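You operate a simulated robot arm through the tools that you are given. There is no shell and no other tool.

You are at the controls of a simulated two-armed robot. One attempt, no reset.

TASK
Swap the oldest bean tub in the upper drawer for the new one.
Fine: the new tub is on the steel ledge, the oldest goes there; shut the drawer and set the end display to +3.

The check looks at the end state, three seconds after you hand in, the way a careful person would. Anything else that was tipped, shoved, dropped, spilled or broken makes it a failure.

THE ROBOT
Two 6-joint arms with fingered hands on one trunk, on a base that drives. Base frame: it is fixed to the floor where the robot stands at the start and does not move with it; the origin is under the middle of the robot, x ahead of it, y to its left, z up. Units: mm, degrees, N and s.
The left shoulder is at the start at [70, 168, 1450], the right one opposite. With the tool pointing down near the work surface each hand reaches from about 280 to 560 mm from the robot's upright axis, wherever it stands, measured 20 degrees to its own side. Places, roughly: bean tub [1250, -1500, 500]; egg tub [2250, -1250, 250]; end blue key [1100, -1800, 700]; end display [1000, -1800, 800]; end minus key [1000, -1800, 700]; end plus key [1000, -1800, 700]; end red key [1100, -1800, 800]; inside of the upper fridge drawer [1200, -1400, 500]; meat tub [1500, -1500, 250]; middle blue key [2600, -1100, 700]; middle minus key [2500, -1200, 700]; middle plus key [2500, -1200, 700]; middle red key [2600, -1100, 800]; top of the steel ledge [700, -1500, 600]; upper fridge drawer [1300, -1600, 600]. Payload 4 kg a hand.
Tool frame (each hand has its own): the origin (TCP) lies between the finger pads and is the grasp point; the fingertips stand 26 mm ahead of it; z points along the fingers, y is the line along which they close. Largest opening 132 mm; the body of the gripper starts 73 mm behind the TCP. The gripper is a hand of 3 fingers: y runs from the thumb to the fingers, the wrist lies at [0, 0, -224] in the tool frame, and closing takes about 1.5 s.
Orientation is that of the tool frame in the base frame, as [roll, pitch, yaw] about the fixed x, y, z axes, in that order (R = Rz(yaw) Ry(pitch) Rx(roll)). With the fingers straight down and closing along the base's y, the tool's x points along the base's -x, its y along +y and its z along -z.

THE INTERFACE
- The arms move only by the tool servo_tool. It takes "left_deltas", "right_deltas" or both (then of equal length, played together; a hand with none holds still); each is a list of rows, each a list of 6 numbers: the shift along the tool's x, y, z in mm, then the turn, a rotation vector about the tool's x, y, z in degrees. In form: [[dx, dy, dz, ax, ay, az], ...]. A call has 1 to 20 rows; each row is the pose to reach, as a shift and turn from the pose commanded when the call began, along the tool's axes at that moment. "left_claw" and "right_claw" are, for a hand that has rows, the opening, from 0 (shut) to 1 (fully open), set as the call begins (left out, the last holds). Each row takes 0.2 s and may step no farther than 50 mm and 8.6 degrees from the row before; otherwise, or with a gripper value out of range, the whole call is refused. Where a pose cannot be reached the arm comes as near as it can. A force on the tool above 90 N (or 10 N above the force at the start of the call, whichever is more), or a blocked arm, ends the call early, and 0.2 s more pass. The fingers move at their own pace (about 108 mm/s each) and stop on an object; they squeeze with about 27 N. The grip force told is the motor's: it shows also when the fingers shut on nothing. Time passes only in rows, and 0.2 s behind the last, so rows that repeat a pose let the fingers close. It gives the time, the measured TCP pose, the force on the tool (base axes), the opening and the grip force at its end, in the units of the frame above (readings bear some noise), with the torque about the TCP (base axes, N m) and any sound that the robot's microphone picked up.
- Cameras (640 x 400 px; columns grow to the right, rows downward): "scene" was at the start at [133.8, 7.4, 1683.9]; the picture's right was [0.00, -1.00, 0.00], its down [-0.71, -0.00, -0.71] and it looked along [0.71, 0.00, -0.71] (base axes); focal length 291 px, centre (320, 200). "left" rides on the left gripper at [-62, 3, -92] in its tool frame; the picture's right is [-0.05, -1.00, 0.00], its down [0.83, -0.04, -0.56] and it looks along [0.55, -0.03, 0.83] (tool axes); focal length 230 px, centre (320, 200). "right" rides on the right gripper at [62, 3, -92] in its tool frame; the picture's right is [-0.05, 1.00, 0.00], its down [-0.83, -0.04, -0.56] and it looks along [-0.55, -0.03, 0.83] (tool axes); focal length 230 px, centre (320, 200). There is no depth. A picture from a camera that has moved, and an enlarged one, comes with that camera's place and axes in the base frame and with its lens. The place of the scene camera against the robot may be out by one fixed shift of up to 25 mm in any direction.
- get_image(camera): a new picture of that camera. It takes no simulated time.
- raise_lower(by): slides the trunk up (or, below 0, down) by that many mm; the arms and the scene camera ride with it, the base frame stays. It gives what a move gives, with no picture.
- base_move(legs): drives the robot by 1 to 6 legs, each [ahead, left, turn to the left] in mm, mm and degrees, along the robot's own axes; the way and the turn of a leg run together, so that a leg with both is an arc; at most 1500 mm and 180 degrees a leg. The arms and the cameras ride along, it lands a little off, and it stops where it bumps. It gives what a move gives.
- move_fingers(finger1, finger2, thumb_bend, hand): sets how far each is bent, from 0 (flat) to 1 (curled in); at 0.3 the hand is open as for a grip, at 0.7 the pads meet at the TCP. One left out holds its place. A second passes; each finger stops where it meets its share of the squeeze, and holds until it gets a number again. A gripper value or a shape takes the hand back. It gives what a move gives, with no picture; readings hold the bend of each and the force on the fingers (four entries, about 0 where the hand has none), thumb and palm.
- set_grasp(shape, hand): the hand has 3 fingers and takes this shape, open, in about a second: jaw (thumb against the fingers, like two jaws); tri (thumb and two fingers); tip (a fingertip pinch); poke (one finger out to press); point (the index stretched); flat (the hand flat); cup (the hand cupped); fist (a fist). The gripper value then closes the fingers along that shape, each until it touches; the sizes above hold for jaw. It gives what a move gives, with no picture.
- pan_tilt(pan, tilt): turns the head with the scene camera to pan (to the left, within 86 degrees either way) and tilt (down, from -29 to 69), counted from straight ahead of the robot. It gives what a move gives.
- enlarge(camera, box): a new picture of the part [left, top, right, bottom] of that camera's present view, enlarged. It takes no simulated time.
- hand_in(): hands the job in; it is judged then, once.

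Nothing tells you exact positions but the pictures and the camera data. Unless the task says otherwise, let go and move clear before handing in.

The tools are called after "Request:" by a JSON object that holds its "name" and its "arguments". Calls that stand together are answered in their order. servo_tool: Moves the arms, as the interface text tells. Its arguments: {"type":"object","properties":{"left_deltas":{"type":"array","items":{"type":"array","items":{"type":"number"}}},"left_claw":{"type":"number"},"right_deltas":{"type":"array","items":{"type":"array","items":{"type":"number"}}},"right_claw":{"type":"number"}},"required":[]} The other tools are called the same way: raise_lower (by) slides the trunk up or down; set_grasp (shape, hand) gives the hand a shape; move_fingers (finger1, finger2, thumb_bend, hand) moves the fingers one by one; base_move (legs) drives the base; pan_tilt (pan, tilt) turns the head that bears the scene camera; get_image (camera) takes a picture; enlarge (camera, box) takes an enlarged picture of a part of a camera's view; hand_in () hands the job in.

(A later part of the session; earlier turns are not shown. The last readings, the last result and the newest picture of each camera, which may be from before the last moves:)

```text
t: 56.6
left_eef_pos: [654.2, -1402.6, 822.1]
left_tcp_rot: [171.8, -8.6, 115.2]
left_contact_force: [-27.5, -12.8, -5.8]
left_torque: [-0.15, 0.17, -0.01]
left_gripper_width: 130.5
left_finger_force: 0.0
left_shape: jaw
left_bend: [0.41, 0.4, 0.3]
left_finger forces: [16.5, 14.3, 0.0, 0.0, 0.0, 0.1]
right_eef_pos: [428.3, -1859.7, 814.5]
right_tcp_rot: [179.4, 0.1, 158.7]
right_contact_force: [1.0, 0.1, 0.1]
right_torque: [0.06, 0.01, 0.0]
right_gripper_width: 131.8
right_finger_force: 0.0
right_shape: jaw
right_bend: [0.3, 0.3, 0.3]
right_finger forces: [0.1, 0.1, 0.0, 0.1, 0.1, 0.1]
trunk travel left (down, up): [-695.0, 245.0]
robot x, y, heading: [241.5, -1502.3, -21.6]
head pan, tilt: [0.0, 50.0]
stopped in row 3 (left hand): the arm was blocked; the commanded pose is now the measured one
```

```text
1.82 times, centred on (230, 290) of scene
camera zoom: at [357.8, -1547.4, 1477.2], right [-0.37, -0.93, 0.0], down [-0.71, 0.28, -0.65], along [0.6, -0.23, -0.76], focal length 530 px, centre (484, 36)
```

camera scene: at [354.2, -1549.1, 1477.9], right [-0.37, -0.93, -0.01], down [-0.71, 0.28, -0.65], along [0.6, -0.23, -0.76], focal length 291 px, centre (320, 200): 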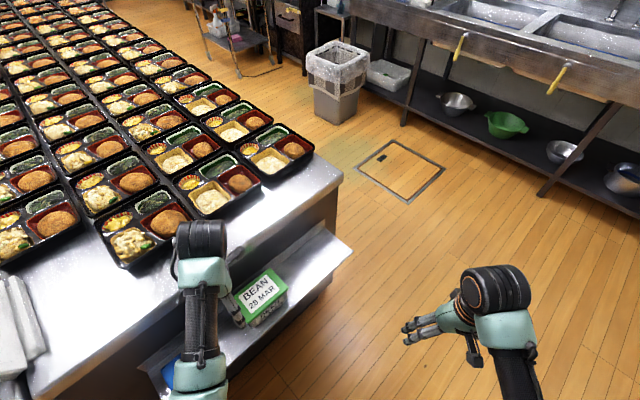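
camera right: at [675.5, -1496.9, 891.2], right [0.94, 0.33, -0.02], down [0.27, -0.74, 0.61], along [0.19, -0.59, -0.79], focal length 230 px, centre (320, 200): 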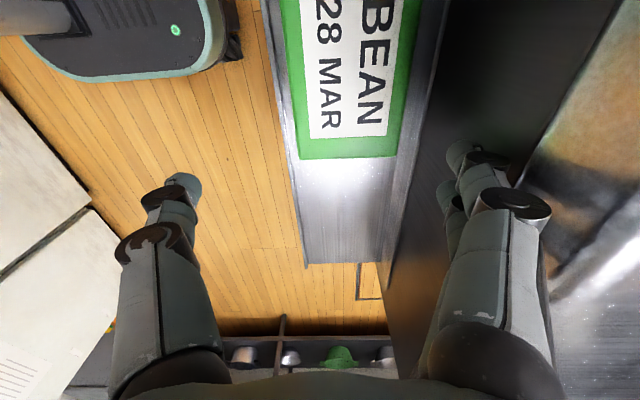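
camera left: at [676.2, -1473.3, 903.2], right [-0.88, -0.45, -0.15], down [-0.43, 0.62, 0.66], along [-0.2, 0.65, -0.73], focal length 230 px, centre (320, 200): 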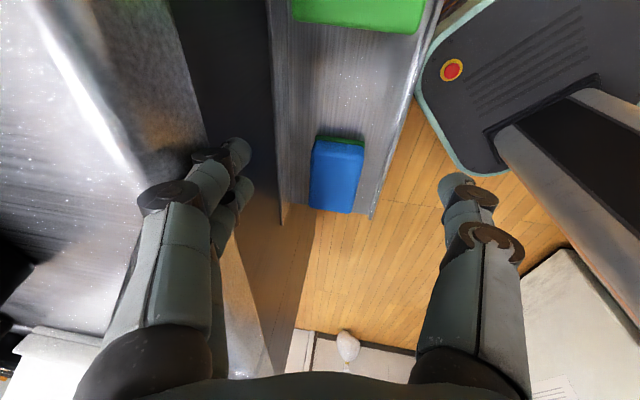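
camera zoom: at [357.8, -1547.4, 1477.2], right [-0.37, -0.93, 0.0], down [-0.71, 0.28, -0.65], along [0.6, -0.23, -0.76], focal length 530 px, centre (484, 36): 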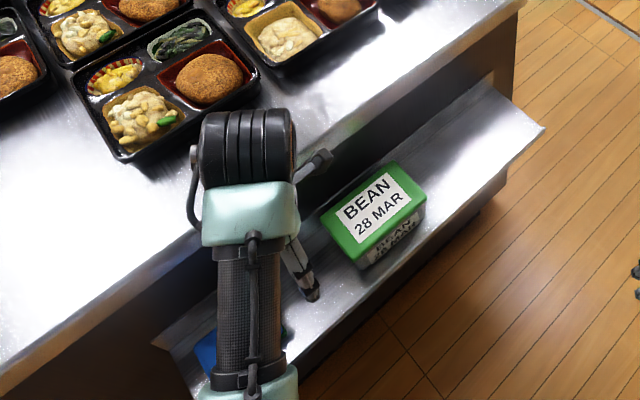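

The arm is folded near its inner limit, so it cannot pull straight back. I'll raise the trunk 80 mm, which lifts the fingers clear of the edge and gives the arm more room.

Request:
{"name": "raise_lower", "arguments": {"by": 80}}

Request:
{"name": "get_image", "arguments": {"camera": "left"}}

Request:
{"name": "get_image", "arguments": {"camera": "scene"}}

```text
t: 57.7
left_eef_pos: [662.5, -1400.4, 903.7]
left_tcp_rot: [171.0, -8.4, 115.4]
left_contact_force: [-0.3, 0.4, 0.4]
left_torque: [0.01, 0.02, 0.01]
left_gripper_width: 132.0
left_finger_force: 0.1
left_shape: jaw
left_bend: [0.3, 0.3, 0.3]
left_finger forces: [0.0, 0.0, 0.1, 0.0, 0.1, 0.1]
right_eef_pos: [433.1, -1856.7, 894.0]
right_tcp_rot: [179.5, 0.0, 158.6]
right_contact_force: [-0.2, 0.3, -0.9]
right_torque: [-0.01, 0.02, 0.01]
right_gripper_width: 131.7
right_finger_force: 0.1
right_shape: jaw
right_bend: [0.3, 0.3, 0.3]
right_finger forces: [0.0, 0.0, 0.0, 0.0, 0.0, 0.0]
trunk travel left (down, up): [-775.0, 165.0]
robot x, y, heading: [244.2, -1506.7, -21.5]
head pan, tilt: [0.0, 50.0]
```

```text
taken
camera left: at [682.8, -1471.3, 984.4], right [-0.88, -0.45, -0.16], down [-0.44, 0.62, 0.66], along [-0.19, 0.65, -0.74], focal length 230 px, centre (320, 200)
```

left: 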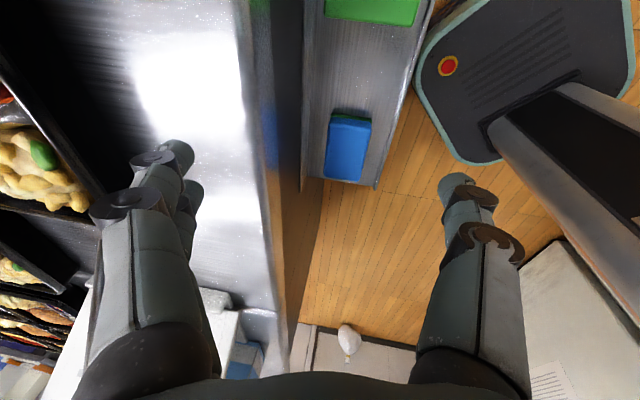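

```text
taken
camera scene: at [363.8, -1545.1, 1556.9], right [-0.37, -0.93, 0.0], down [-0.71, 0.28, -0.64], along [0.6, -0.24, -0.77], focal length 291 px, centre (320, 200)
```

scene: 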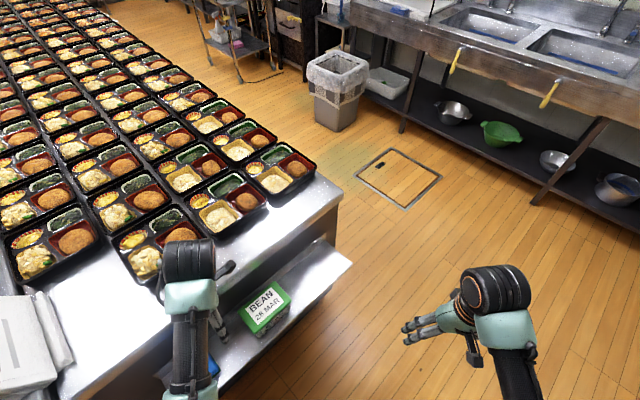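

The hand is free above the tabletop edge. I move it back and along the ledge towards the tub while straightening it.

Request:
{"name": "servo_tool", "arguments": {"left_deltas": [[-15, -20, -5, 0, 0, 0], [-36, -32, -10, 2, -2, 0.4], [-58, -41, -15, 5, -5, 1], [-58, -41, -15, 8.8, -8.6, 1.74], [-58, -41, -15, 8.8, -8.6, 1.74]]}}

Request:
{"name": "get_image", "arguments": {"camera": "left"}}

```text
t: 58.3
left_eef_pos: [679.0, -1371.6, 908.9]
left_tcp_rot: [163.9, -14.0, 115.0]
left_contact_force: [0.3, -0.6, 0.4]
left_torque: [-0.04, 0.01, -0.02]
left_gripper_width: 132.0
left_finger_force: 0.0
left_shape: jaw
left_bend: [0.3, 0.3, 0.3]
left_finger forces: [0.0, 0.1, 0.0, 0.0, 0.0, 0.1]
right_eef_pos: [433.0, -1858.4, 894.6]
right_tcp_rot: [179.7, -0.1, 158.7]
right_contact_force: [-0.4, 0.6, 0.1]
right_torque: [-0.01, 0.01, 0.0]
right_gripper_width: 131.9
right_finger_force: 0.0
right_shape: jaw
right_bend: [0.3, 0.3, 0.3]
right_finger forces: [0.0, 0.1, 0.1, 0.1, 0.0, 0.0]
trunk travel left (down, up): [-775.0, 165.0]
robot x, y, heading: [245.6, -1507.6, -21.5]
head pan, tilt: [0.0, 50.0]
stopped in row 2 (left hand): the arm was blocked; the commanded pose is now the measured one
```

```text
taken
camera left: at [692.9, -1453.9, 978.8], right [-0.88, -0.39, -0.28], down [-0.46, 0.53, 0.71], along [-0.13, 0.75, -0.65], focal length 230 px, centre (320, 200)
```

left: 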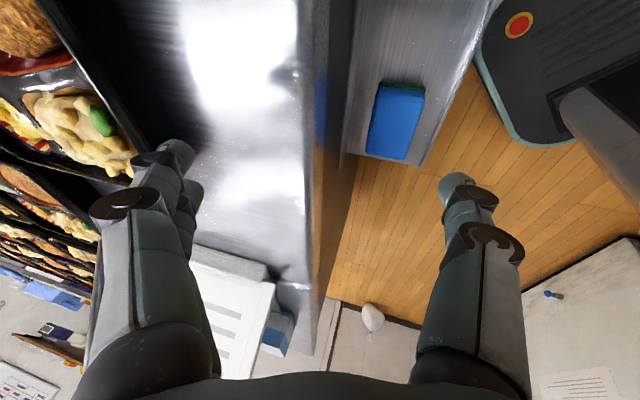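

The arm sits in a poor, folded wrist configuration over the table edge. I'll drive the base straight away from the table first, so the hand is clear of everything, then re-pose the left arm in the open aisle.

Request:
{"name": "base_move", "arguments": {"legs": [[-135, -132, 0]]}}

Request:
{"name": "get_image", "arguments": {"camera": "left"}}

Request:
{"name": "get_image", "arguments": {"camera": "scene"}}

```text
t: 59.8
left_eef_pos: [508.0, -1444.0, 907.1]
left_tcp_rot: [164.0, -14.0, 114.6]
left_contact_force: [0.0, -0.3, 0.2]
left_torque: [0.01, -0.01, -0.04]
left_gripper_width: 132.0
left_finger_force: 0.0
left_shape: jaw
left_bend: [0.3, 0.3, 0.3]
left_finger forces: [0.0, 0.0, 0.0, 0.0, 0.1, 0.1]
right_eef_pos: [259.1, -1929.2, 893.6]
right_tcp_rot: [179.6, -0.1, 158.4]
right_contact_force: [-0.3, 0.8, 0.4]
right_torque: [0.02, -0.02, 0.0]
right_gripper_width: 131.9
right_finger_force: 0.1
right_shape: jaw
right_bend: [0.3, 0.3, 0.3]
right_finger forces: [0.1, 0.0, 0.0, 0.1, 0.0, 0.1]
trunk travel left (down, up): [-775.0, 165.0]
robot x, y, heading: [72.7, -1578.7, -21.6]
head pan, tilt: [0.0, 50.0]
```

```text
taken
camera left: at [519.8, -1526.9, 978.3], right [-0.88, -0.39, -0.28], down [-0.46, 0.53, 0.71], along [-0.12, 0.75, -0.65], focal length 230 px, centre (320, 200)
```

left: 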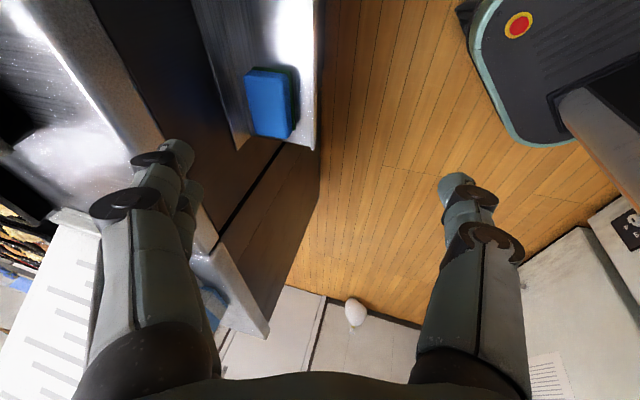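

```text
taken
camera scene: at [191.8, -1615.9, 1556.7], right [-0.37, -0.93, 0.0], down [-0.71, 0.28, -0.64], along [0.6, -0.24, -0.77], focal length 291 px, centre (320, 200)
```

scene: 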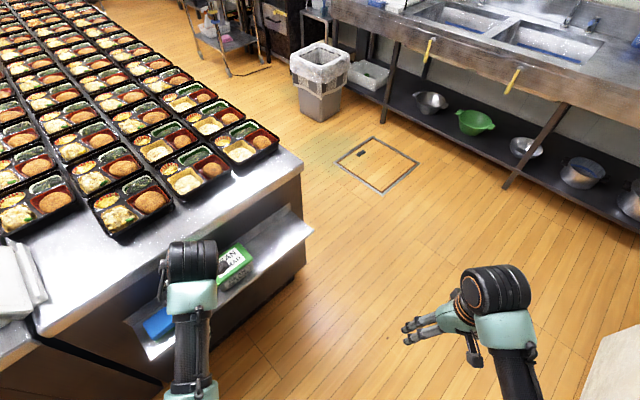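

The hand is now well clear of table and ledge. I re-pose the left arm to its normal tool-down posture about 440 mm ahead.

Request:
{"name": "servo_tool", "arguments": {"left_deltas": [[-22, -5, 9, 2.9, -1.0, -6.4], [-45, -11, 18, 5.8, -2.0, -12.9], [-67, -16, 27, 8.8, -3.1, -19.4], [-90, -22, 36, 11.7, -4.1, -25.9], [-112, -27, 45, 14.6, -5.1, -32.3], [-135, -32, 54, 17.5, -6.1, -38.8], [-157, -38, 63, 20.5, -7.15, -45.3], [-157, -38, 63, 20.5, -7.15, -45.3]]}}

Request:
{"name": "get_image", "arguments": {"camera": "left"}}

```text
t: 61.6
left_eef_pos: [544.8, -1573.2, 800.5]
left_tcp_rot: [179.9, 0.0, 158.6]
left_contact_force: [0.0, 0.8, 0.5]
left_torque: [0.0, 0.03, -0.02]
left_gripper_width: 131.7
left_finger_force: 0.0
left_shape: jaw
left_bend: [0.3, 0.3, 0.3]
left_finger forces: [0.0, 0.1, 0.0, 0.1, 0.0, 0.0]
right_eef_pos: [257.7, -1930.2, 894.1]
right_tcp_rot: [179.8, 0.0, 158.5]
right_contact_force: [-0.5, -0.1, -0.6]
right_torque: [-0.01, 0.02, 0.01]
right_gripper_width: 131.8
right_finger_force: 0.1
right_shape: jaw
right_bend: [0.3, 0.3, 0.3]
right_finger forces: [0.0, 0.0, 0.1, 0.0, 0.0, 0.0]
trunk travel left (down, up): [-775.0, 165.0]
robot x, y, heading: [69.0, -1580.7, -21.7]
head pan, tilt: [0.0, 50.0]
```

```text
taken
camera left: at [602.7, -1593.6, 893.1], right [-0.31, -0.95, 0.0], down [-0.79, 0.26, 0.55], along [-0.53, 0.18, -0.83], focal length 230 px, centre (320, 200)
```

left: 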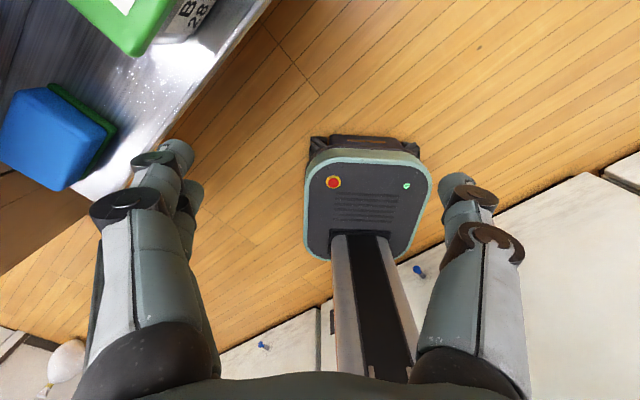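

The left arm is back in a good posture. I turn it 45.5° so that the jaws close along the table's long direction, here in the free space.

Request:
{"name": "servo_tool", "arguments": {"left_deltas": [[0, 0, 0, 0, 0, 7.6], [0, 0, 0, 0, 0, 15.2], [0, 0, 0, 0, 0, 22.8], [0, 0, 0, 0, 0, 30.4], [0, 0, 0, 0, 0, 38], [0, 0, 0, 0, 0, 45.5], [0, 0, 0, 0, 0, 45.5]]}}

Request:
{"name": "get_image", "arguments": {"camera": "left"}}

```text
t: 63.2
left_eef_pos: [544.8, -1574.4, 802.0]
left_tcp_rot: [179.9, -0.1, 113.1]
left_contact_force: [-1.1, -0.6, -0.1]
left_torque: [-0.02, -0.04, 0.0]
left_gripper_width: 132.3
left_finger_force: 0.0
left_shape: jaw
left_bend: [0.3, 0.3, 0.3]
left_finger forces: [0.0, 0.1, 0.0, 0.1, 0.0, 0.0]
right_eef_pos: [257.3, -1929.7, 895.5]
right_tcp_rot: [179.6, -0.1, 158.5]
right_contact_force: [-0.4, -0.8, 0.0]
right_torque: [0.01, -0.01, 0.0]
right_gripper_width: 131.8
right_finger_force: 0.2
right_shape: jaw
right_bend: [0.3, 0.3, 0.3]
right_finger forces: [0.1, 0.1, 0.0, 0.2, 0.1, 0.1]
trunk travel left (down, up): [-775.0, 165.0]
robot x, y, heading: [70.7, -1578.0, -21.5]
head pan, tilt: [0.0, 50.0]
```

```text
taken
camera left: at [571.3, -1630.2, 892.3], right [-0.9, -0.44, 0.0], down [-0.36, 0.75, 0.56], along [-0.24, 0.5, -0.83], focal length 230 px, centre (320, 200)
```

left: 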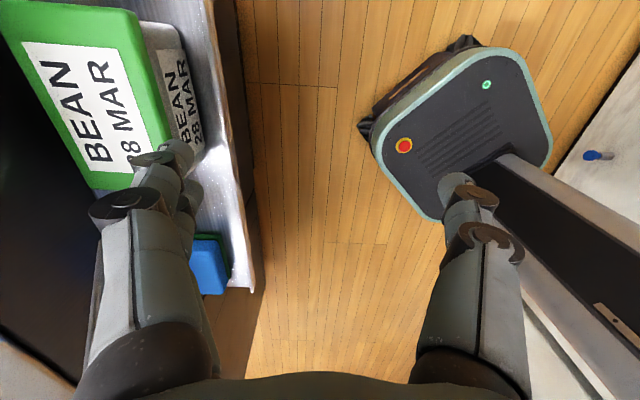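

The tub center lies about 160 mm ahead (along the jaws) of the hand. I drive the base 110 mm that way, then check and finish with the arm.

Request:
{"name": "base_move", "arguments": {"legs": [[83, 72, 0]]}}

Request:
{"name": "get_image", "arguments": {"camera": "left"}}

```text
t: 64.4
left_eef_pos: [647.5, -1538.7, 802.1]
left_tcp_rot: [179.9, -0.1, 113.1]
left_contact_force: [-1.0, 0.3, -0.7]
left_torque: [-0.01, -0.01, -0.04]
left_gripper_width: 132.0
left_finger_force: 0.0
left_shape: jaw
left_bend: [0.3, 0.3, 0.3]
left_finger forces: [0.0, 0.0, 0.1, 0.0, 0.0, 0.0]
right_eef_pos: [360.2, -1894.5, 894.4]
right_tcp_rot: [179.5, 0.0, 158.5]
right_contact_force: [0.1, -0.2, -0.1]
right_torque: [0.03, 0.02, 0.0]
right_gripper_width: 131.8
right_finger_force: 0.1
right_shape: jaw
right_bend: [0.3, 0.3, 0.3]
right_finger forces: [0.1, 0.0, 0.0, 0.0, 0.0, 0.0]
trunk travel left (down, up): [-775.0, 165.0]
robot x, y, heading: [173.4, -1540.8, -21.5]
head pan, tilt: [0.0, 50.0]
```

```text
taken
camera left: at [673.6, -1595.1, 892.6], right [-0.9, -0.44, 0.0], down [-0.37, 0.75, 0.56], along [-0.24, 0.5, -0.83], focal length 230 px, centre (320, 200)
```

left: 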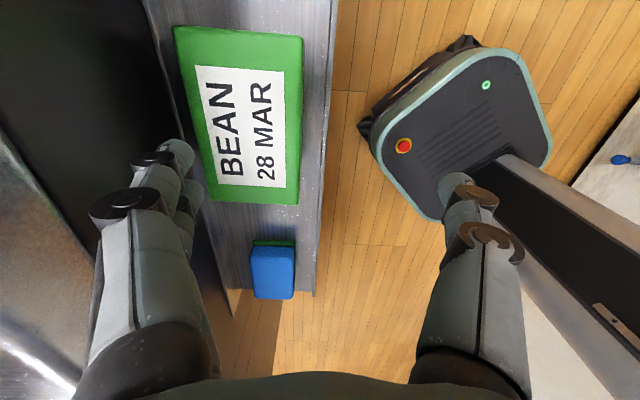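

The tub lid is fully in view and aligned with the hand; its center is 54 mm ahead. I move the hand 45 mm ahead with the arm, leaving room to the tabletop edge.

Request:
{"name": "servo_tool", "arguments": {"left_deltas": [[-1, 15, 0, 0, 0, 0], [-2, 30, 0, 0, 0, 0], [-3, 45, 0, 0, 0, 0], [-3, 45, 0, 0, 0, 0]], "left_claw": 1}}

Request:
{"name": "get_image", "arguments": {"camera": "left"}}

```text
t: 65.4
left_eef_pos: [687.9, -1524.4, 800.7]
left_tcp_rot: [-179.9, -0.2, 113.1]
left_contact_force: [-6.8, -3.3, -1.6]
left_torque: [-0.05, 0.12, 0.01]
left_gripper_width: 131.6
left_finger_force: 0.1
left_shape: jaw
left_bend: [0.32, 0.32, 0.3]
left_finger forces: [4.3, 4.1, 0.0, 0.0, 0.0, 0.0]
right_eef_pos: [360.7, -1895.9, 892.7]
right_tcp_rot: [179.6, -0.1, 158.5]
right_contact_force: [-0.3, 0.5, 0.0]
right_torque: [0.03, 0.0, -0.01]
right_gripper_width: 132.1
right_finger_force: 0.0
right_shape: jaw
right_bend: [0.3, 0.3, 0.3]
right_finger forces: [0.0, 0.1, 0.0, 0.1, 0.0, 0.0]
trunk travel left (down, up): [-775.0, 165.0]
robot x, y, heading: [170.5, -1541.7, -21.6]
head pan, tilt: [0.0, 50.0]
```

```text
taken
camera left: at [714.8, -1580.2, 891.8], right [-0.9, -0.44, 0.0], down [-0.36, 0.75, 0.56], along [-0.25, 0.5, -0.83], focal length 230 px, centre (320, 200)
```

left: 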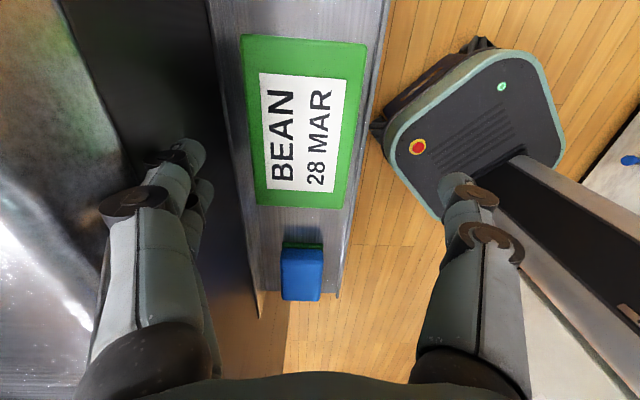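

The finger knuckles lightly touch the table edge (7 N), so I ease back 6 mm and go down in small steps with force watch, then center on the tub below the edge.

Request:
{"name": "servo_tool", "arguments": {"left_deltas": [[0, -6, 0, 0, 0, 0], [0, -6, 0, 0, 0, 0]]}}

Request:
{"name": "servo_tool", "arguments": {"left_deltas": [[0, 0, 10, 0, 0, 0], [0, 0, 20, 0, 0, 0], [0, 0, 30, 0, 0, 0], [0, 0, 40, 0, 0, 0], [0, 0, 50, 0, 0, 0], [0, 0, 60, 0, 0, 0], [0, 0, 60, 0, 0, 0]]}}

Request:
{"name": "get_image", "arguments": {"camera": "left"}}

```text
t: 66.0
left_eef_pos: [685.2, -1524.6, 801.7]
left_tcp_rot: [179.9, -0.1, 113.0]
left_contact_force: [-1.9, -1.9, 1.2]
left_torque: [0.02, -0.04, -0.02]
left_gripper_width: 131.9
left_finger_force: 0.1
left_shape: jaw
left_bend: [0.31, 0.31, 0.3]
left_finger forces: [0.8, 0.8, 0.1, 0.0, 0.0, 0.0]
right_eef_pos: [360.3, -1894.8, 893.6]
right_tcp_rot: [179.7, -0.1, 158.6]
right_contact_force: [-0.6, 0.5, -0.5]
right_torque: [0.0, 0.01, -0.01]
right_gripper_width: 131.9
right_finger_force: 0.1
right_shape: jaw
right_bend: [0.3, 0.3, 0.3]
right_finger forces: [0.0, 0.1, 0.0, 0.0, 0.0, 0.1]
trunk travel left (down, up): [-775.0, 165.0]
robot x, y, heading: [174.7, -1539.4, -21.5]
head pan, tilt: [0.0, 50.0]
```

```text
t: 67.6
left_eef_pos: [684.4, -1526.3, 742.2]
left_tcp_rot: [179.9, -0.1, 113.1]
left_contact_force: [-0.2, -1.5, 0.6]
left_torque: [0.03, -0.03, -0.03]
left_gripper_width: 132.2
left_finger_force: 0.0
left_shape: jaw
left_bend: [0.3, 0.3, 0.3]
left_finger forces: [0.0, 0.0, 0.0, 0.0, 0.0, 0.0]
right_eef_pos: [360.6, -1893.7, 894.3]
right_tcp_rot: [179.7, -0.1, 158.4]
right_contact_force: [0.6, -0.1, 0.0]
right_torque: [0.02, 0.02, 0.04]
right_gripper_width: 131.8
right_finger_force: 0.1
right_shape: jaw
right_bend: [0.3, 0.3, 0.3]
right_finger forces: [0.0, 0.0, 0.0, 0.1, 0.1, 0.0]
trunk travel left (down, up): [-775.0, 165.0]
robot x, y, heading: [173.8, -1544.0, -21.8]
head pan, tilt: [0.0, 50.0]
```

```text
taken
camera left: at [710.8, -1582.1, 832.6], right [-0.9, -0.44, 0.0], down [-0.37, 0.75, 0.56], along [-0.24, 0.5, -0.83], focal length 230 px, centre (320, 200)
```

left: 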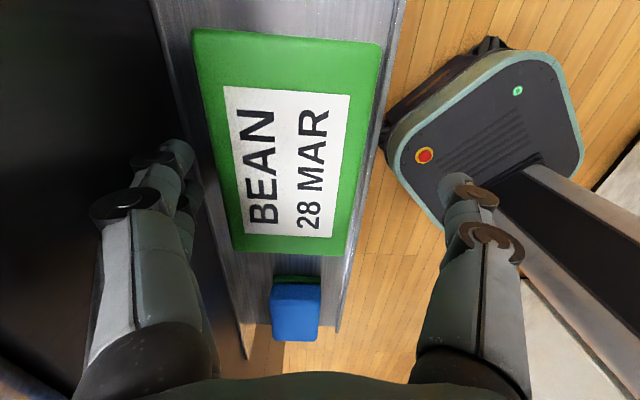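

The fingertips pass beside the lid with a visible gap. I go down the remaining 60 mm, then center on the tub.

Request:
{"name": "servo_tool", "arguments": {"left_deltas": [[0, 0, 10, 0, 0, 0], [0, 0, 20, 0, 0, 0], [0, 0, 30, 0, 0, 0], [0, 0, 40, 0, 0, 0], [0, 0, 50, 0, 0, 0], [0, 0, 60, 0, 0, 0], [0, 0, 60, 0, 0, 0]]}}

Request:
{"name": "get_image", "arguments": {"camera": "left"}}

Request:
{"name": "enlarge", "arguments": {"camera": "scene", "box": [100, 180, 360, 400]}}

```text
t: 69.2
left_eef_pos: [686.5, -1525.3, 681.3]
left_tcp_rot: [179.9, 0.0, 113.1]
left_contact_force: [1.3, 1.2, 5.0]
left_torque: [0.08, -0.18, -0.04]
left_gripper_width: 132.0
left_finger_force: 0.1
left_shape: jaw
left_bend: [0.29, 0.29, 0.3]
left_finger forces: [2.1, 2.5, 0.1, 0.0, 0.0, 0.1]
right_eef_pos: [361.8, -1893.5, 893.6]
right_tcp_rot: [179.6, -0.1, 158.4]
right_contact_force: [0.3, 0.1, -0.6]
right_torque: [-0.02, 0.0, 0.0]
right_gripper_width: 132.0
right_finger_force: 0.1
right_shape: jaw
right_bend: [0.3, 0.3, 0.3]
right_finger forces: [0.0, 0.1, 0.0, 0.1, 0.1, 0.0]
trunk travel left (down, up): [-775.0, 165.0]
robot x, y, heading: [175.0, -1540.3, -22.0]
head pan, tilt: [0.0, 50.0]
```

```text
taken
camera left: at [712.5, -1581.3, 772.4], right [-0.9, -0.44, 0.0], down [-0.37, 0.75, 0.56], along [-0.24, 0.5, -0.83], focal length 230 px, centre (320, 200)
```

left: 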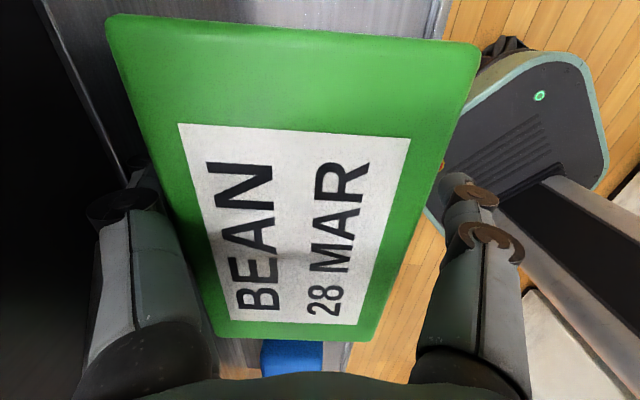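

```text
1.82 times, centred on (230, 290) of scene
camera zoom: at [292.9, -1581.3, 1556.9], right [-0.37, -0.93, 0.0], down [-0.71, 0.28, -0.64], along [0.6, -0.24, -0.77], focal length 530 px, centre (484, 36)
```

zoom: 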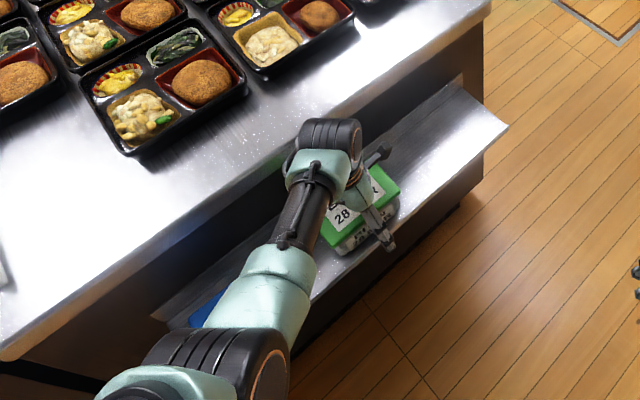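

The fingers rest lightly against the far side of the tub. I center the hand by moving 13 mm ahead, then close the jaws.

Request:
{"name": "servo_tool", "arguments": {"left_deltas": [[0, 5, 0, 0, 0, 0], [0, 10, 0, 0, 0, 0], [0, 13, 0, 0, 0, 0]]}}

Request:
{"name": "servo_tool", "arguments": {"left_deltas": [[0, 0, 0, 0, 0, 0], [0, 0, 0, 0, 0, 0], [0, 0, 0, 0, 0, 0], [0, 0, 0, 0, 0, 0], [0, 0, 0, 0, 0, 0], [0, 0, 0, 0, 0, 0], [0, 0, 0, 0, 0, 0], [0, 0, 0, 0, 0, 0]], "left_claw": 0}}

Request:
{"name": "get_image", "arguments": {"camera": "left"}}

```text
t: 70.0
left_eef_pos: [694.2, -1521.5, 679.9]
left_tcp_rot: [-179.9, -0.1, 113.2]
left_contact_force: [-7.3, -0.9, 1.1]
left_torque: [0.04, 0.06, 0.14]
left_gripper_width: 131.3
left_finger_force: 0.0
left_shape: jaw
left_bend: [0.34, 0.34, 0.3]
left_finger forces: [3.8, 3.7, 0.0, 0.1, 0.1, 0.0]
right_eef_pos: [360.3, -1894.2, 892.5]
right_tcp_rot: [179.7, 0.0, 158.5]
right_contact_force: [-0.3, 0.1, 0.7]
right_torque: [0.01, 0.01, -0.02]
right_gripper_width: 131.8
right_finger_force: 0.0
right_shape: jaw
right_bend: [0.3, 0.3, 0.3]
right_finger forces: [0.1, 0.0, 0.1, 0.0, 0.0, 0.0]
trunk travel left (down, up): [-775.0, 165.0]
robot x, y, heading: [174.7, -1542.0, -21.7]
head pan, tilt: [0.0, 50.0]
```

```text
t: 71.8
left_eef_pos: [697.2, -1522.3, 681.2]
left_tcp_rot: [180.0, 0.0, 113.1]
left_contact_force: [4.3, 0.2, 6.7]
left_torque: [-0.09, 0.17, -0.01]
left_gripper_width: 71.6
left_finger_force: 26.6
left_shape: jaw
left_bend: [0.66, 0.66, 0.7]
left_finger forces: [16.3, 16.3, 0.0, 0.0, 26.9, 0.0]
right_eef_pos: [360.3, -1894.4, 895.1]
right_tcp_rot: [179.7, -0.1, 158.6]
right_contact_force: [-0.1, 0.6, -0.4]
right_torque: [0.03, -0.02, 0.0]
right_gripper_width: 131.8
right_finger_force: 0.1
right_shape: jaw
right_bend: [0.3, 0.3, 0.3]
right_finger forces: [0.0, 0.0, 0.0, 0.1, 0.1, 0.1]
trunk travel left (down, up): [-775.0, 165.0]
robot x, y, heading: [178.5, -1540.3, -21.9]
head pan, tilt: [0.0, 50.0]
```

```text
taken
camera left: at [723.4, -1577.4, 772.0], right [-0.9, -0.44, 0.0], down [-0.37, 0.75, 0.56], along [-0.24, 0.5, -0.83], focal length 230 px, centre (320, 200)
```

left: 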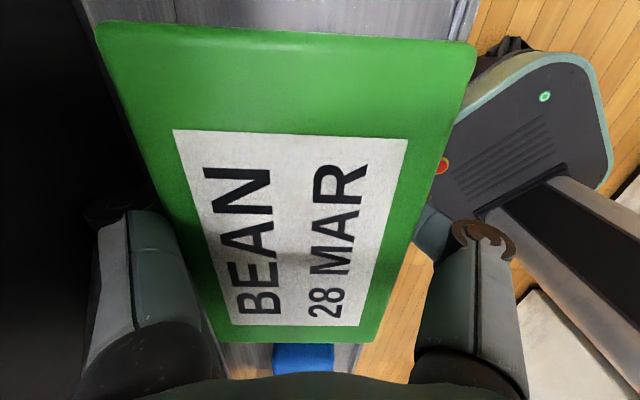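

The tub is gripped (72 mm, 27 N). I lift it a little and check the hold.

Request:
{"name": "servo_tool", "arguments": {"left_deltas": [[0, 0, -8, 0, 0, 0], [0, 0, -16, 0, 0, 0], [0, 0, -25, 0, 0, 0], [0, 0, -35, 0, 0, 0], [0, 0, -35, 0, 0, 0]]}}

Request:
{"name": "get_image", "arguments": {"camera": "left"}}

Request:
{"name": "enlarge", "arguments": {"camera": "scene", "box": [100, 180, 360, 400]}}

```text
t: 73.0
left_eef_pos: [696.5, -1521.6, 716.8]
left_tcp_rot: [180.0, -0.1, 113.1]
left_contact_force: [0.2, -0.4, -2.5]
left_torque: [-0.04, 0.0, -0.02]
left_gripper_width: 71.7
left_finger_force: 26.9
left_shape: jaw
left_bend: [0.66, 0.66, 0.7]
left_finger forces: [14.2, 14.3, 0.0, 0.0, 26.9, 0.0]
right_eef_pos: [360.9, -1894.5, 894.5]
right_tcp_rot: [179.7, -0.1, 158.5]
right_contact_force: [0.7, 0.0, 0.3]
right_torque: [0.0, 0.03, 0.0]
right_gripper_width: 131.9
right_finger_force: 0.1
right_shape: jaw
right_bend: [0.3, 0.3, 0.3]
right_finger forces: [0.1, 0.1, 0.0, 0.0, 0.0, 0.0]
trunk travel left (down, up): [-775.0, 165.0]
robot x, y, heading: [177.9, -1540.7, -21.8]
head pan, tilt: [0.0, 50.0]
```

```text
taken
camera left: at [723.0, -1577.0, 806.7], right [-0.9, -0.44, 0.0], down [-0.37, 0.75, 0.56], along [-0.24, 0.5, -0.83], focal length 230 px, centre (320, 200)
```

left: 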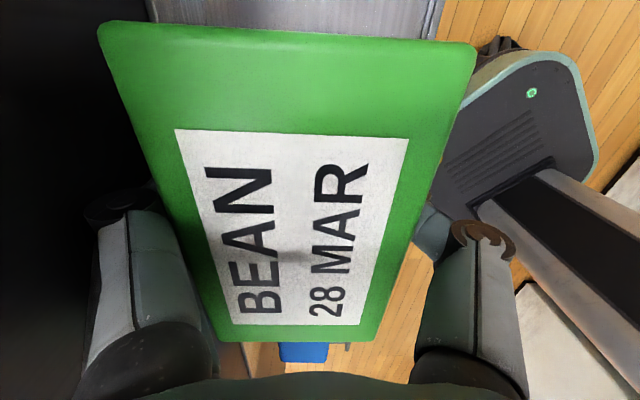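

```text
1.82 times, centred on (230, 290) of scene
camera zoom: at [294.0, -1581.5, 1556.8], right [-0.37, -0.93, 0.0], down [-0.71, 0.28, -0.64], along [0.6, -0.24, -0.77], focal length 530 px, centre (484, 36)
```

zoom: 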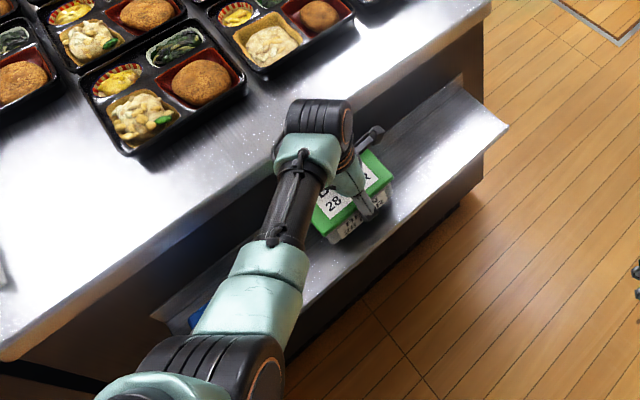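

The tub is held securely. I back straight away from the ledge, then travel along the aisle past the table end.

Request:
{"name": "base_move", "arguments": {"legs": [[-180, -178, 0]]}}

Request:
{"name": "get_image", "arguments": {"camera": "scene"}}

```text
t: 74.9
left_eef_pos: [459.8, -1618.5, 714.6]
left_tcp_rot: [179.9, -0.1, 112.8]
left_contact_force: [0.0, 0.5, -3.7]
left_torque: [0.0, 0.05, -0.02]
left_gripper_width: 71.8
left_finger_force: 27.1
left_shape: jaw
left_bend: [0.66, 0.66, 0.7]
left_finger forces: [14.2, 14.2, 0.0, 0.1, 26.9, 0.1]
right_eef_pos: [123.3, -1990.8, 893.5]
right_tcp_rot: [179.7, -0.1, 158.2]
right_contact_force: [0.7, 0.4, 1.0]
right_torque: [-0.02, -0.02, -0.02]
right_gripper_width: 132.0
right_finger_force: 0.0
right_shape: jaw
right_bend: [0.3, 0.3, 0.3]
right_finger forces: [0.0, 0.0, 0.0, 0.0, 0.0, 0.0]
trunk travel left (down, up): [-775.0, 165.0]
robot x, y, heading: [-65.6, -1636.1, -22.0]
head pan, tilt: [0.0, 50.0]
```

```text
taken
camera scene: at [57.6, -1677.0, 1556.7], right [-0.37, -0.93, 0.0], down [-0.71, 0.29, -0.64], along [0.6, -0.24, -0.77], focal length 291 px, centre (320, 200)
```

scene: 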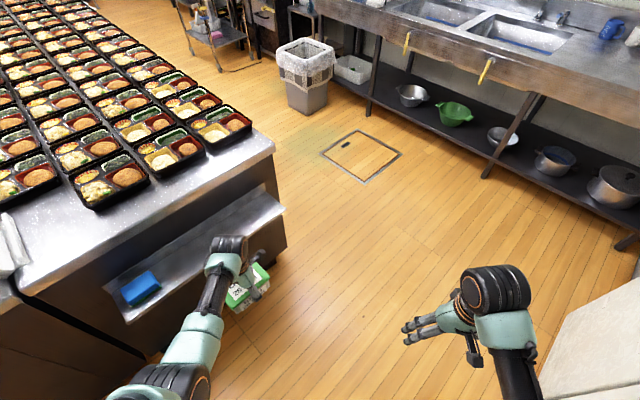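

The tub hangs well and the sponge is untouched. I drive along the aisle past the table's corner and turn left to face the drawer side.

Request:
{"name": "base_move", "arguments": {"legs": [[877, -877, 0], [0, 0, 135]]}}

Request:
{"name": "pan_tilt", "arguments": {"pan": -35, "tilt": 35}}

Request:
{"name": "get_image", "arguments": {"camera": "scene"}}

```text
t: 86.7
left_eef_pos: [39.0, -2406.7, 715.2]
left_tcp_rot: [179.9, -0.1, -113.1]
left_contact_force: [-0.5, 0.1, -3.1]
left_torque: [0.02, -0.04, -0.04]
left_gripper_width: 71.3
left_finger_force: 27.1
left_shape: jaw
left_bend: [0.66, 0.66, 0.7]
left_finger forces: [13.7, 13.8, 0.0, 0.0, 26.1, 0.1]
right_eef_pos: [540.4, -2390.1, 894.1]
right_tcp_rot: [179.7, -0.2, -67.9]
right_contact_force: [0.4, 0.2, -0.9]
right_torque: [0.04, 0.02, 0.0]
right_gripper_width: 131.9
right_finger_force: 0.0
right_shape: jaw
right_bend: [0.3, 0.3, 0.3]
right_finger forces: [0.0, 0.0, 0.1, 0.0, 0.0, 0.0]
trunk travel left (down, up): [-775.0, 165.0]
robot x, y, heading: [414.5, -2773.6, 112.0]
head pan, tilt: [0.0, 50.0]
```

```text
t: 87.7
left_eef_pos: [39.5, -2406.9, 716.3]
left_tcp_rot: [179.9, -0.1, -113.3]
left_contact_force: [0.0, 0.4, -3.9]
left_torque: [0.0, -0.02, 0.01]
left_gripper_width: 71.2
left_finger_force: 27.4
left_shape: jaw
left_bend: [0.66, 0.66, 0.7]
left_finger forces: [13.7, 13.8, 0.1, 0.1, 26.1, 0.1]
right_eef_pos: [539.9, -2390.0, 894.0]
right_tcp_rot: [179.7, -0.1, -67.8]
right_contact_force: [0.1, -0.6, -0.6]
right_torque: [0.01, -0.03, 0.03]
right_gripper_width: 132.0
right_finger_force: 0.0
right_shape: jaw
right_bend: [0.3, 0.3, 0.3]
right_finger forces: [0.1, 0.0, 0.0, 0.0, 0.1, 0.1]
trunk travel left (down, up): [-775.0, 165.0]
robot x, y, heading: [414.3, -2772.2, 112.0]
head pan, tilt: [-35.0, 35.0]
```

```text
taken
camera scene: at [418.1, -2631.1, 1578.5], right [0.97, -0.22, 0.0], down [-0.13, -0.56, -0.82], along [0.18, 0.8, -0.57], focal length 291 px, centre (320, 200)
```

scene: 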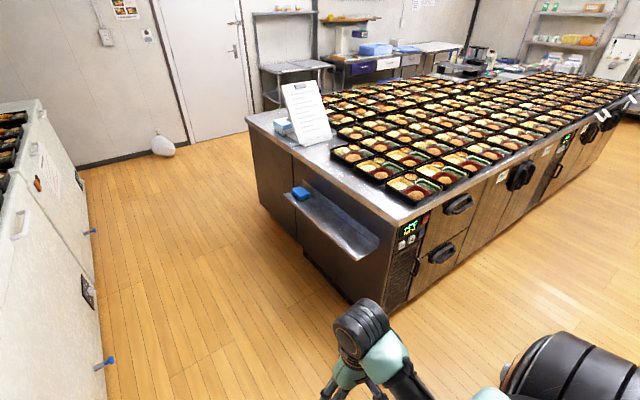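

The drawer side is clear. I strafe right along the table's far side to stand before the drawers.

Request:
{"name": "base_move", "arguments": {"legs": [[0, -1100, 0], [0, 0, 1]]}}

Request:
{"name": "pan_tilt", "arguments": {"pan": -5, "tilt": 45}}

Request:
{"name": "get_image", "arguments": {"camera": "scene"}}

Request:
{"name": "enlarge", "arguments": {"camera": "scene", "box": [200, 140, 520, 340]}}

```text
t: 93.6
left_eef_pos: [1037.7, -2008.4, 714.8]
left_tcp_rot: [179.8, -0.1, -112.6]
left_contact_force: [0.1, 0.7, -2.5]
left_torque: [0.03, -0.08, -0.02]
left_gripper_width: 70.8
left_finger_force: 27.3
left_shape: jaw
left_bend: [0.66, 0.66, 0.7]
left_finger forces: [13.6, 13.7, 0.0, 0.0, 26.1, 0.0]
right_eef_pos: [1539.4, -1988.3, 895.1]
right_tcp_rot: [179.7, 0.0, -67.2]
right_contact_force: [0.6, 0.0, 1.2]
right_torque: [0.01, 0.0, 0.02]
right_gripper_width: 132.1
right_finger_force: 0.2
right_shape: jaw
right_bend: [0.3, 0.3, 0.3]
right_finger forces: [0.0, 0.0, 0.0, 0.1, 0.1, 0.1]
trunk travel left (down, up): [-775.0, 165.0]
robot x, y, heading: [1419.2, -2366.1, 112.5]
head pan, tilt: [-35.0, 35.0]
```

```text
t: 94.5
left_eef_pos: [1037.0, -2009.1, 715.6]
left_tcp_rot: [179.9, -0.1, -112.6]
left_contact_force: [0.4, -0.6, -3.2]
left_torque: [-0.04, -0.03, -0.01]
left_gripper_width: 71.2
left_finger_force: 26.7
left_shape: jaw
left_bend: [0.66, 0.66, 0.7]
left_finger forces: [13.7, 13.8, 0.0, 0.1, 26.2, 0.0]
right_eef_pos: [1539.0, -1988.6, 893.0]
right_tcp_rot: [179.7, -0.1, -67.2]
right_contact_force: [-0.1, -0.1, 0.5]
right_torque: [0.04, 0.0, 0.02]
right_gripper_width: 132.0
right_finger_force: 0.1
right_shape: jaw
right_bend: [0.3, 0.3, 0.3]
right_finger forces: [0.0, 0.0, 0.0, 0.0, 0.0, 0.0]
trunk travel left (down, up): [-775.0, 165.0]
robot x, y, heading: [1418.0, -2372.2, 112.9]
head pan, tilt: [-5.0, 45.0]
```

```text
taken
camera scene: at [1375.5, -2238.6, 1563.7], right [0.95, 0.3, 0.0], down [0.21, -0.67, -0.71], along [-0.21, 0.67, -0.71], focal length 291 px, centre (320, 200)
```

scene: 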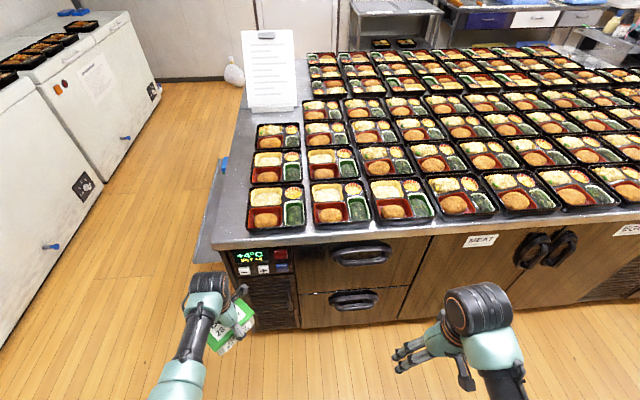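

```text
2.00 times, centred on (360, 240) of scene
camera zoom: at [1375.5, -2238.6, 1563.7], right [0.95, 0.3, 0.0], down [0.21, -0.67, -0.71], along [-0.21, 0.67, -0.71], focal length 583 px, centre (240, 120)
```

zoom: 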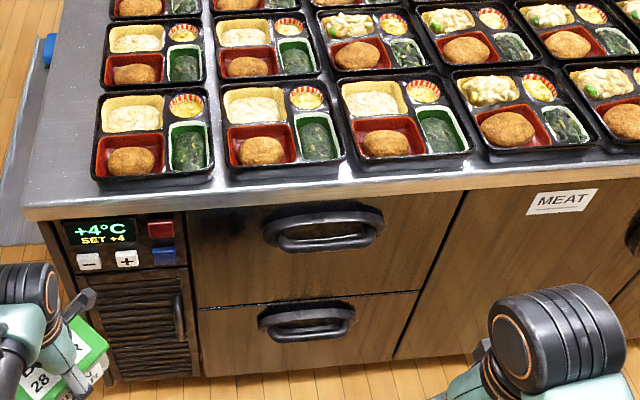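

I now see the panel (+4 °C, SET +4) and the two drawers from the front; the upper handle's bar is about at n=580 along the table, 670 mm ahead of me, z≈745. I lower the trunk and swing the right hand to point forward for gripping the bar.

Request:
{"name": "raise_lower", "arguments": {"by": -280}}

Request:
{"name": "servo_tool", "arguments": {"right_deltas": [[-25, 0, -12, 0, -8.2, 0], [-50, 0, -24, 0, -16.4, 0], [-75, 0, -36, 0, -24.6, 0], [-100, 0, -48, 0, -32.8, 0], [-125, 0, -60, 0, -41, 0], [-150, 0, -72, 0, -49.2, 0], [-175, 0, -84, 0, -57.4, 0], [-200, 0, -96, 0, -65.6, 0], [-225, 0, -108, 0, -73.8, 0], [-250, 0, -120, 0, -82, 0], [-275, 0, -132, 0, -90, 0], [-275, 0, -132, 0, -90, 0]]}}

Request:
{"name": "get_image", "arguments": {"camera": "scene"}}

```text
t: 97.3
left_eef_pos: [1037.9, -2008.4, 435.4]
left_tcp_rot: [-180.0, -0.1, -112.6]
left_contact_force: [-0.3, 0.4, -4.1]
left_torque: [0.02, -0.02, 0.02]
left_gripper_width: 70.9
left_finger_force: 27.5
left_shape: jaw
left_bend: [0.66, 0.66, 0.7]
left_finger forces: [13.7, 13.8, 0.1, 0.0, 26.2, 0.0]
right_eef_pos: [1538.9, -1989.3, 614.4]
right_tcp_rot: [179.8, -0.1, -67.2]
right_contact_force: [0.4, 0.2, -0.9]
right_torque: [0.04, 0.01, -0.02]
right_gripper_width: 131.8
right_finger_force: 0.0
right_shape: jaw
right_bend: [0.3, 0.3, 0.3]
right_finger forces: [0.0, 0.0, 0.0, 0.1, 0.0, 0.0]
trunk travel left (down, up): [-495.0, 445.0]
robot x, y, heading: [1418.7, -2371.8, 112.5]
head pan, tilt: [-5.0, 45.0]
```

```text
t: 100.0
left_eef_pos: [1037.2, -2008.5, 435.4]
left_tcp_rot: [180.0, -0.1, -112.6]
left_contact_force: [-0.7, 0.4, -3.6]
left_torque: [-0.01, -0.02, -0.03]
left_gripper_width: 71.2
left_finger_force: 27.2
left_shape: jaw
left_bend: [0.66, 0.66, 0.7]
left_finger forces: [13.7, 13.7, 0.0, 0.0, 26.2, 0.0]
right_eef_pos: [1433.3, -1737.1, 744.4]
right_tcp_rot: [87.9, 89.7, -159.2]
right_contact_force: [0.3, -0.6, 0.5]
right_torque: [-0.01, 0.0, 0.0]
right_gripper_width: 132.1
right_finger_force: 0.1
right_shape: jaw
right_bend: [0.3, 0.3, 0.3]
right_finger forces: [0.1, 0.0, 0.0, 0.0, 0.0, 0.1]
trunk travel left (down, up): [-495.0, 445.0]
robot x, y, heading: [1418.3, -2368.7, 112.5]
head pan, tilt: [-5.0, 45.0]
```

```text
taken
camera scene: at [1375.6, -2239.1, 1283.7], right [0.95, 0.3, 0.0], down [0.21, -0.67, -0.71], along [-0.21, 0.67, -0.71], focal length 291 px, centre (320, 200)
```

scene: 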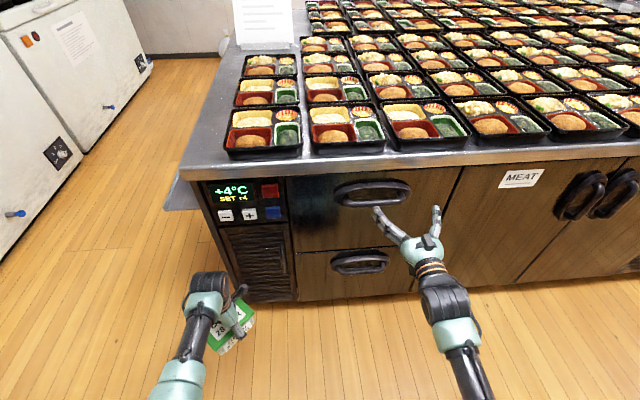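

The right hand now points at the drawer. I look through its camera and enlarge the scene view to locate the handle bar.

Request:
{"name": "get_image", "arguments": {"camera": "right"}}

Request:
{"name": "enlarge", "arguments": {"camera": "scene", "box": [190, 140, 470, 310]}}

```text
taken
camera right: at [1465.3, -1823.5, 683.1], right [-0.92, -0.39, 0.06], down [0.26, -0.49, 0.83], along [-0.29, 0.78, 0.55], focal length 230 px, centre (320, 200)
```

right: 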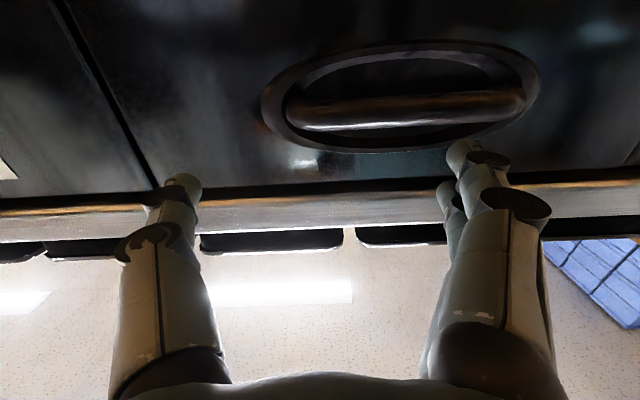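

```text
2.29 times, centred on (330, 225) of scene
camera zoom: at [1375.6, -2239.1, 1283.7], right [0.95, 0.3, 0.0], down [0.21, -0.67, -0.71], along [-0.21, 0.67, -0.71], focal length 666 px, centre (297, 143)
```

zoom: 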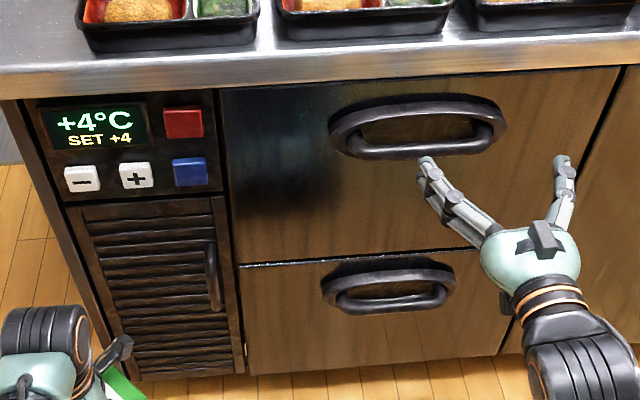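

The bar's center appears near n≈576, z≈725, standing about 40 mm off the face. I roll the right hand 80° so the fingers go above and the thumb below the bar, lining up with it.

Request:
{"name": "servo_tool", "arguments": {"right_deltas": [[2, 6, 0, 0, 0, 8], [4, 13, 0, 0, 0, 16], [6, 19, 0, 0, 0, 24], [8, 26, 0, 0, 0, 32], [10, 32, 0, 0, 0, 40], [12, 39, 0, 0, 0, 48], [14, 45, 0, 0, 0, 56], [16, 52, 0, 0, 0, 64], [18, 58, 0, 0, 0, 72], [19, 65, 0, 0, 0, 80], [19, 65, 0, 0, 0, 80]], "right_claw": 0.6}}

Request:
{"name": "get_image", "arguments": {"camera": "right"}}

Request:
{"name": "get_image", "arguments": {"camera": "scene"}}

```text
t: 102.3
left_eef_pos: [1037.9, -2008.0, 435.7]
left_tcp_rot: [179.9, -0.1, -112.6]
left_contact_force: [-0.2, 0.1, -4.3]
left_torque: [0.0, 0.0, -0.05]
left_gripper_width: 71.2
left_finger_force: 27.2
left_shape: jaw
left_bend: [0.66, 0.66, 0.7]
left_finger forces: [13.7, 13.8, 0.0, 0.0, 26.0, 0.0]
right_eef_pos: [1373.2, -1760.5, 726.4]
right_tcp_rot: [90.1, 9.5, -157.2]
right_contact_force: [0.6, 0.6, -0.1]
right_torque: [0.01, 0.0, 0.01]
right_gripper_width: 79.7
right_finger_force: 0.0
right_shape: jaw
right_bend: [0.71, 0.71, 0.71]
right_finger forces: [0.0, 0.1, 0.1, 0.1, 0.0, 0.1]
trunk travel left (down, up): [-495.0, 445.0]
robot x, y, heading: [1417.8, -2370.1, 112.6]
head pan, tilt: [-5.0, 45.0]
```

```text
taken
camera right: at [1352.1, -1869.1, 721.1], right [-0.11, -0.04, 0.99], down [0.98, -0.19, 0.1], along [0.19, 0.98, 0.06], focal length 230 px, centre (320, 200)
```

right: 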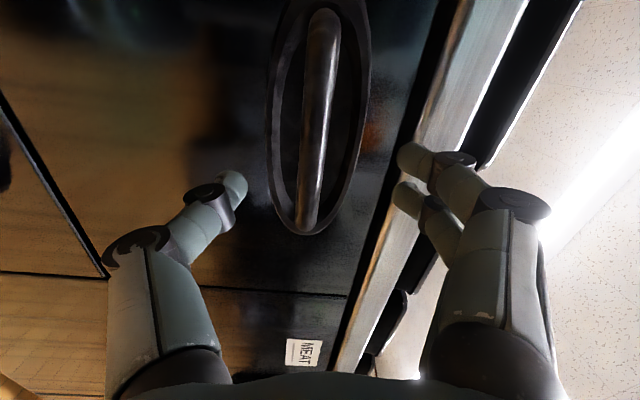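

```text
taken
camera scene: at [1375.5, -2238.7, 1283.7], right [0.95, 0.3, 0.0], down [0.21, -0.67, -0.71], along [-0.21, 0.67, -0.71], focal length 291 px, centre (320, 200)
```

scene: 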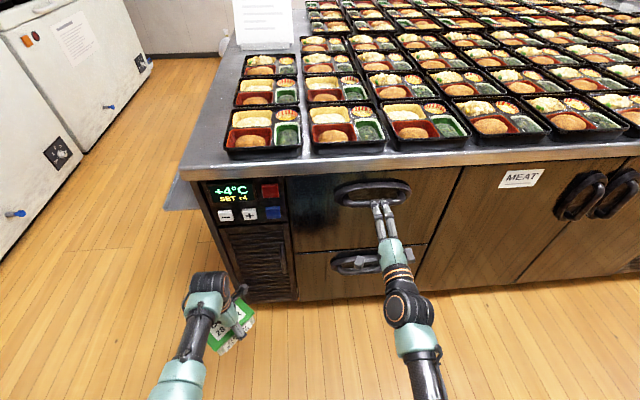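

The hand is well lined up with the bar between thumb and fingers. I narrow the opening and move 85 mm forward onto the bar, then close.

Request:
{"name": "servo_tool", "arguments": {"right_deltas": [[0, 0, 15, 0, 0, 0], [0, 0, 30, 0, 0, 0], [0, 0, 45, 0, 0, 0], [0, 0, 58, 0, 0, 0], [0, 0, 70, 0, 0, 0], [0, 0, 78, 0, 0, 0], [0, 0, 85, 0, 0, 0], [0, 0, 85, 0, 0, 0]], "right_claw": 0.42}}

Request:
{"name": "get_image", "arguments": {"camera": "right"}}

```text
t: 104.2
left_eef_pos: [1037.3, -2011.6, 437.2]
left_tcp_rot: [179.8, 0.1, -112.6]
left_contact_force: [0.3, 0.4, -3.5]
left_torque: [-0.03, -0.04, 0.0]
left_gripper_width: 71.3
left_finger_force: 26.1
left_shape: jaw
left_bend: [0.66, 0.66, 0.7]
left_finger forces: [13.7, 13.8, 0.0, 0.1, 26.2, 0.0]
right_eef_pos: [1341.5, -1686.8, 729.1]
right_tcp_rot: [90.0, 9.7, -157.2]
right_contact_force: [11.9, -37.7, -1.5]
right_torque: [0.12, 0.0, 0.1]
right_gripper_width: 57.1
right_finger_force: 0.2
right_shape: jaw
right_bend: [0.75, 0.75, 0.7]
right_finger forces: [11.2, 11.5, 0.0, 0.0, 15.9, 0.0]
trunk travel left (down, up): [-495.0, 445.0]
robot x, y, heading: [1420.9, -2373.9, 112.7]
head pan, tilt: [-5.0, 45.0]
```

```text
taken
camera right: at [1321.3, -1795.0, 722.3], right [-0.11, -0.04, 0.99], down [0.98, -0.19, 0.1], along [0.19, 0.98, 0.06], focal length 230 px, centre (320, 200)
```

right: 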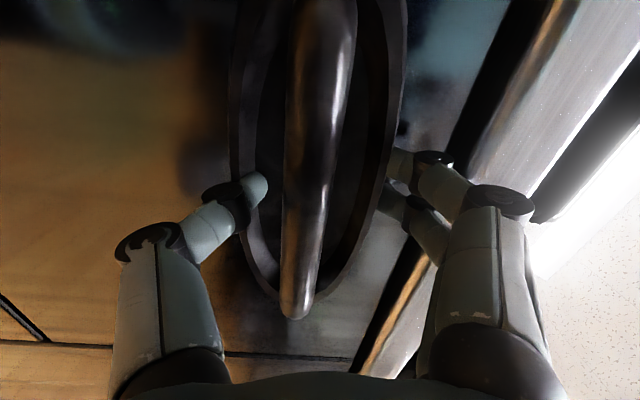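

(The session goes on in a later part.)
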